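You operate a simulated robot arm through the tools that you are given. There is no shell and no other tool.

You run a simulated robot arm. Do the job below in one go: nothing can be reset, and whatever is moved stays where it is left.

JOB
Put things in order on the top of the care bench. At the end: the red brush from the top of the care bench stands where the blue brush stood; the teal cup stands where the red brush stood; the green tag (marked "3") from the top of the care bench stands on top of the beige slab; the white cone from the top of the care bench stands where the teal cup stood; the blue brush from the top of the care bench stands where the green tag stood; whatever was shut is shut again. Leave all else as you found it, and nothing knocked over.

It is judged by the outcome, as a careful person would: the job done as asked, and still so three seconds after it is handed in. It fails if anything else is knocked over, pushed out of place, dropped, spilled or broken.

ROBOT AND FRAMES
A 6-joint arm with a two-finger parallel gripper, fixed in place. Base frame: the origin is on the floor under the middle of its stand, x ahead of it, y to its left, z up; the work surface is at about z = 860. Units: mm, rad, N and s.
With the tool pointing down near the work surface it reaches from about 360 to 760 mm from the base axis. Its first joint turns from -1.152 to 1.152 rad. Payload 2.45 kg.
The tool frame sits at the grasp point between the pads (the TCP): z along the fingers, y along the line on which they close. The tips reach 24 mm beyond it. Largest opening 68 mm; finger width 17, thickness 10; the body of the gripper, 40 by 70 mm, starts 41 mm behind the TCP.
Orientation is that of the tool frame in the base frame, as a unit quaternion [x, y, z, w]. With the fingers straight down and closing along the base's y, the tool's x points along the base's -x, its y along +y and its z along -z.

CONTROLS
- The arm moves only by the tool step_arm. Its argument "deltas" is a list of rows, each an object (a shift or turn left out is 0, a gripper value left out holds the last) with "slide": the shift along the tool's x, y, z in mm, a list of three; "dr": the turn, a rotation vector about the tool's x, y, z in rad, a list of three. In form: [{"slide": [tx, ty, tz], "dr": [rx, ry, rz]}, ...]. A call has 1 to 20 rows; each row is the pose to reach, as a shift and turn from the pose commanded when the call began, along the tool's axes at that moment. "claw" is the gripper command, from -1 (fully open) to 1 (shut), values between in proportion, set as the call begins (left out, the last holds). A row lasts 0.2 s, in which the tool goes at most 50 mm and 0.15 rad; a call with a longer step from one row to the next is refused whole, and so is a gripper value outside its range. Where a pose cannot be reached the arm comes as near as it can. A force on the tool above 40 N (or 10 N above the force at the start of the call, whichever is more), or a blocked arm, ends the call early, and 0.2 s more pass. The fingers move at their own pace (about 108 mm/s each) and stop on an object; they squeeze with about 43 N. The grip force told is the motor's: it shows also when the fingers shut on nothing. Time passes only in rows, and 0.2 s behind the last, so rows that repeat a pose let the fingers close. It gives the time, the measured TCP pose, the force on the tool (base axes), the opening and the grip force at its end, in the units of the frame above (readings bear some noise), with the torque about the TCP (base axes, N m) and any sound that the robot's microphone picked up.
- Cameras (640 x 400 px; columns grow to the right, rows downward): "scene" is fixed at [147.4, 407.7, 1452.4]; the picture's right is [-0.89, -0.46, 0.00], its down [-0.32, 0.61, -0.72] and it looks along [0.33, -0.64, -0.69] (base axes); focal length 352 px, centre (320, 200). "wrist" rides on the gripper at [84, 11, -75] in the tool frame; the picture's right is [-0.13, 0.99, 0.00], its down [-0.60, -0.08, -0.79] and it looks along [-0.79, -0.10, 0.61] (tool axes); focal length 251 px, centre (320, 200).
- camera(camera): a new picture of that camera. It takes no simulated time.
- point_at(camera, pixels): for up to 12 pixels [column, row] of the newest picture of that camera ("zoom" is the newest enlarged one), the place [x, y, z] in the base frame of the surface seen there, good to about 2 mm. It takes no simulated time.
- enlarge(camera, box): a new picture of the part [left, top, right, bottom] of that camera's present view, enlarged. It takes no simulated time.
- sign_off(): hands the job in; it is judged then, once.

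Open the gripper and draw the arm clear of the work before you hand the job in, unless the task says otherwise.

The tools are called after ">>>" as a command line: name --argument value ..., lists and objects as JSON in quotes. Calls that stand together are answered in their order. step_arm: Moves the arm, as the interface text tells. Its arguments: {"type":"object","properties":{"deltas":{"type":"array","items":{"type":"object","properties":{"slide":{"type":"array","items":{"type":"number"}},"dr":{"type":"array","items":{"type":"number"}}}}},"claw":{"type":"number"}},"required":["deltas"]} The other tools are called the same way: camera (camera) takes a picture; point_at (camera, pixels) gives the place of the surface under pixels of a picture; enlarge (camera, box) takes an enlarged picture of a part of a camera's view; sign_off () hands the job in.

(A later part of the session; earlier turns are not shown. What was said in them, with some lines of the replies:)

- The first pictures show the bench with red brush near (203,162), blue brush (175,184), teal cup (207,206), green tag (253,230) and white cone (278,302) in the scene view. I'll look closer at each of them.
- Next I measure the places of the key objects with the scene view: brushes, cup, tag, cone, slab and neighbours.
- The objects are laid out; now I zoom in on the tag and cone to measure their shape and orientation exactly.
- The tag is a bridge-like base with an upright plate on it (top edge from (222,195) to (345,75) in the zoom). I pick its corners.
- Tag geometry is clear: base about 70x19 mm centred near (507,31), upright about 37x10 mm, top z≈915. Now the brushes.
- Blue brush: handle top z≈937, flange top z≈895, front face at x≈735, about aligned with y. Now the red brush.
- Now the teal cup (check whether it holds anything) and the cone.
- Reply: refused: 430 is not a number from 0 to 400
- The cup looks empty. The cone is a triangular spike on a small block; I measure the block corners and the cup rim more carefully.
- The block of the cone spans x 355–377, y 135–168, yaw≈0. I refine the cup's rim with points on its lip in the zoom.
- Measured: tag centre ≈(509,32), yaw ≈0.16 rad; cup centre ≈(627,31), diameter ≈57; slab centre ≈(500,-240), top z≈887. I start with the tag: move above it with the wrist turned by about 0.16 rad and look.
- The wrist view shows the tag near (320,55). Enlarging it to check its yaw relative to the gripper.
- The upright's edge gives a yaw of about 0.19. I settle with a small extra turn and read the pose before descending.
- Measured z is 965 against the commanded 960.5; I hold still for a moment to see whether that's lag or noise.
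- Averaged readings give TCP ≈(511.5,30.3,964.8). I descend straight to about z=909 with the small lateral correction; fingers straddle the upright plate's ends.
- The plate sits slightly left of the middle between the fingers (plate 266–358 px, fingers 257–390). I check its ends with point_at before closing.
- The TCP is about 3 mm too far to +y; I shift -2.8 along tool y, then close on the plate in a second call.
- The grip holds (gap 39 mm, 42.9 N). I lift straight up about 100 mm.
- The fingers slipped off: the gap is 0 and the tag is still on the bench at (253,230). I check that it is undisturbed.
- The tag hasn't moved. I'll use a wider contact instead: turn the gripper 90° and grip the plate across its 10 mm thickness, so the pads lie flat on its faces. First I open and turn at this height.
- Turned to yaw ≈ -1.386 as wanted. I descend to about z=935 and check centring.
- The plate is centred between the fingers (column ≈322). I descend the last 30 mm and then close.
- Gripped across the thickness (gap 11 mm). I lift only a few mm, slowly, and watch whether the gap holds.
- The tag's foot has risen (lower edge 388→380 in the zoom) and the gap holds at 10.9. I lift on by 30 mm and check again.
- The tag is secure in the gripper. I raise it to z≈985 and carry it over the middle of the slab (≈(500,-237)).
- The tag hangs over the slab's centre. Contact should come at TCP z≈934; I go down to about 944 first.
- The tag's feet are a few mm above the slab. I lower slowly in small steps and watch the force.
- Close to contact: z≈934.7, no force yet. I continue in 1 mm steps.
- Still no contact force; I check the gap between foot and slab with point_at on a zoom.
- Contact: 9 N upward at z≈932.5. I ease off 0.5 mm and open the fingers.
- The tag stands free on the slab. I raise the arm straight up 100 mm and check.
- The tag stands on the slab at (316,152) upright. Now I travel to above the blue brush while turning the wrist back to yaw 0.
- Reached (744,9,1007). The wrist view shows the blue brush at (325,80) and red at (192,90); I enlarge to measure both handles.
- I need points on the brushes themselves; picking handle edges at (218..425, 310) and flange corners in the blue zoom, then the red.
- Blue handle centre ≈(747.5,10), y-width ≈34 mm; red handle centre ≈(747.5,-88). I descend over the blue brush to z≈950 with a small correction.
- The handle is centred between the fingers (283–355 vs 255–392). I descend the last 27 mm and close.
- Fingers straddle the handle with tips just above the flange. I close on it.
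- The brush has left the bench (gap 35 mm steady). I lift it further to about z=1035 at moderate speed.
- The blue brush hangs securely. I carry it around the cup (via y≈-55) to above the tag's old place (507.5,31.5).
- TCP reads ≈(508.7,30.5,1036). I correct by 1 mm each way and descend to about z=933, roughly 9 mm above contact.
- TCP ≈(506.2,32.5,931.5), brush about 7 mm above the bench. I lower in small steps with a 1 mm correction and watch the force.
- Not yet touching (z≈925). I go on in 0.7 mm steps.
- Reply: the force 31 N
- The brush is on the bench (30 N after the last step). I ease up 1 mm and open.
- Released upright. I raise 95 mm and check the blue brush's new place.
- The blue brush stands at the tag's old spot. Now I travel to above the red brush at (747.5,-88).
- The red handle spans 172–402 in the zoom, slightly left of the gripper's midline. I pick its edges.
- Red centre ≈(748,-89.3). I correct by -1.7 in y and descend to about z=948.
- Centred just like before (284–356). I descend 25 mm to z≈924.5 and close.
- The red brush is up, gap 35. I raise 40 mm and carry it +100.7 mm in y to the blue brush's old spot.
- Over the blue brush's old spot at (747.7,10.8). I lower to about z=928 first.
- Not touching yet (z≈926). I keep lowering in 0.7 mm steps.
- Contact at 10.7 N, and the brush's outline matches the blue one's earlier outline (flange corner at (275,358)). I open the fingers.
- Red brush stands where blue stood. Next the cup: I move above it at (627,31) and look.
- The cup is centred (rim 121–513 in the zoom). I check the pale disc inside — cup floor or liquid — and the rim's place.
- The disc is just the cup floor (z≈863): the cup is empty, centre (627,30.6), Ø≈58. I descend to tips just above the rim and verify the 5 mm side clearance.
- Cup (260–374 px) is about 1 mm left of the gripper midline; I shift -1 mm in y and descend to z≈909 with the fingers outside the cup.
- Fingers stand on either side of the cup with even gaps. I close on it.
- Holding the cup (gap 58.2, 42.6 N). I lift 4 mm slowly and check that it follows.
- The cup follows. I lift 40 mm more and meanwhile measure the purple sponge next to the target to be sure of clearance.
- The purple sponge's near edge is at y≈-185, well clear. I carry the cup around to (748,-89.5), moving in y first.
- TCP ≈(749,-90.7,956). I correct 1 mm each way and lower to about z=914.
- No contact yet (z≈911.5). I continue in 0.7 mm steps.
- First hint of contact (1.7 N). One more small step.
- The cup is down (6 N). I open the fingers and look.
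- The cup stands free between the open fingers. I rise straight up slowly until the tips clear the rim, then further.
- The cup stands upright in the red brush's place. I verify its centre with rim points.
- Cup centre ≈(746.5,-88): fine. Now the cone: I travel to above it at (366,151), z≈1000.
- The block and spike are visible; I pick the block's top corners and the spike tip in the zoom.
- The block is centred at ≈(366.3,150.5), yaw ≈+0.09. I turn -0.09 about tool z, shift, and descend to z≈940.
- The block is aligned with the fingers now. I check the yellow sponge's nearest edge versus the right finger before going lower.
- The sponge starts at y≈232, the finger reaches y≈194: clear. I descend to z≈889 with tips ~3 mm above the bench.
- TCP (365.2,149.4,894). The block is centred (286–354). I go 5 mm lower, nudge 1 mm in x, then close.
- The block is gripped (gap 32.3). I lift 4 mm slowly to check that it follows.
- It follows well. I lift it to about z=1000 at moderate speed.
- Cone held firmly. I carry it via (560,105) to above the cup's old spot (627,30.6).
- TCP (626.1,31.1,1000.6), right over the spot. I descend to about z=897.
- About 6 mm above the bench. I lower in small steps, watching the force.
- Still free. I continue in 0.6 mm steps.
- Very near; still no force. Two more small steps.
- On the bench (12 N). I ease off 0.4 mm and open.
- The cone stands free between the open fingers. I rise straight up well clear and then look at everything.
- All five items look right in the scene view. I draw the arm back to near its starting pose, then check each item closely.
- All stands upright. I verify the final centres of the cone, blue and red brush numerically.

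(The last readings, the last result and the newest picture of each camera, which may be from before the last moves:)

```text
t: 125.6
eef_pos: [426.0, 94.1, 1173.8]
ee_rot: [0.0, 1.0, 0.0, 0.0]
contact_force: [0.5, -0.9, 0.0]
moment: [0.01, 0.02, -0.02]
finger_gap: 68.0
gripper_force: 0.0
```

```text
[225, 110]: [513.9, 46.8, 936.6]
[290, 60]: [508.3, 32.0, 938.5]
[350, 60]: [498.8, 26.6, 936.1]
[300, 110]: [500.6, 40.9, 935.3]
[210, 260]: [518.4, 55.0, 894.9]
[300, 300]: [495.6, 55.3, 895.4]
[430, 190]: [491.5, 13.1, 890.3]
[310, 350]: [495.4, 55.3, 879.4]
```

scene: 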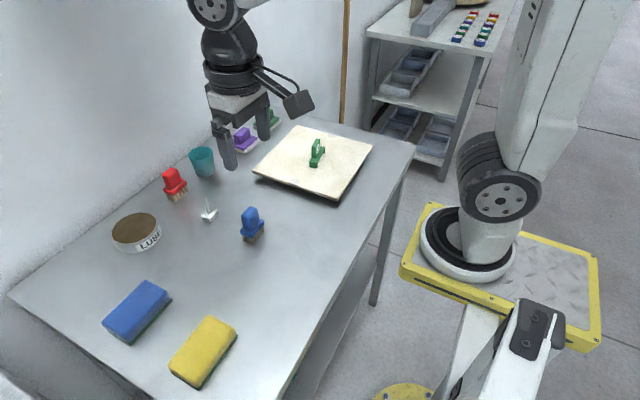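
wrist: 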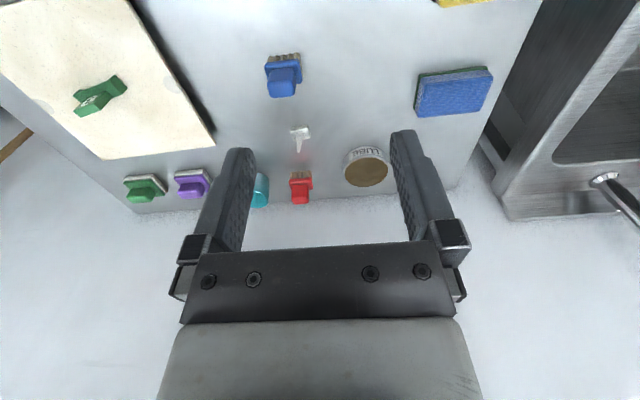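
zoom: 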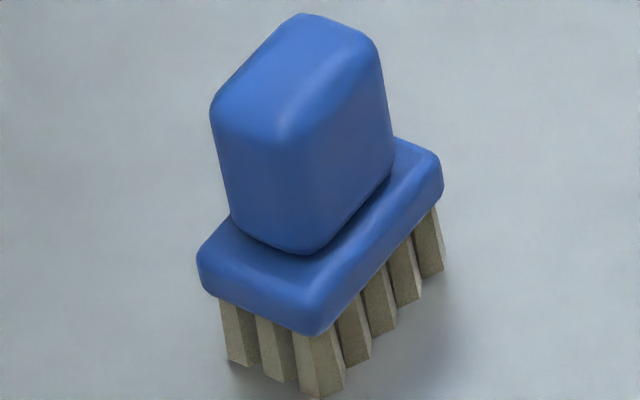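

Everything checks out within a few millimetres: the tag is upright on the slab, and the blue brush, red brush, cup and cone are in their target places. The gripper is open and the arm is drawn clear, so I hand the job in.

>>> sign_off

```text
The job is handed in.
```

The care bench is arranged as you asked, and I've handed the job in. All five items are upright and within a few millimetres of their targets:

- **Green tag "3":** it stands near the middle of the beige slab.
- **Blue brush:** it stands where the tag stood.
- **Red brush:** it stands where the blue brush stood.
- **Teal cup:** it stands where the red brush stood. I checked beforehand that it was empty.
- **White cone:** it stands where the cup stood, about 3 mm off in y, which I left rather than disturb it again.

My first grip on the tag slipped off as the arm lifted. The tag stayed where it was, and the second grip across its thickness held.

I opened nothing, so there was nothing to shut again. The other items on the bench look undisturbed in the final pictures, though I did not measure each one. The gripper is open and the arm is back near its starting pose.
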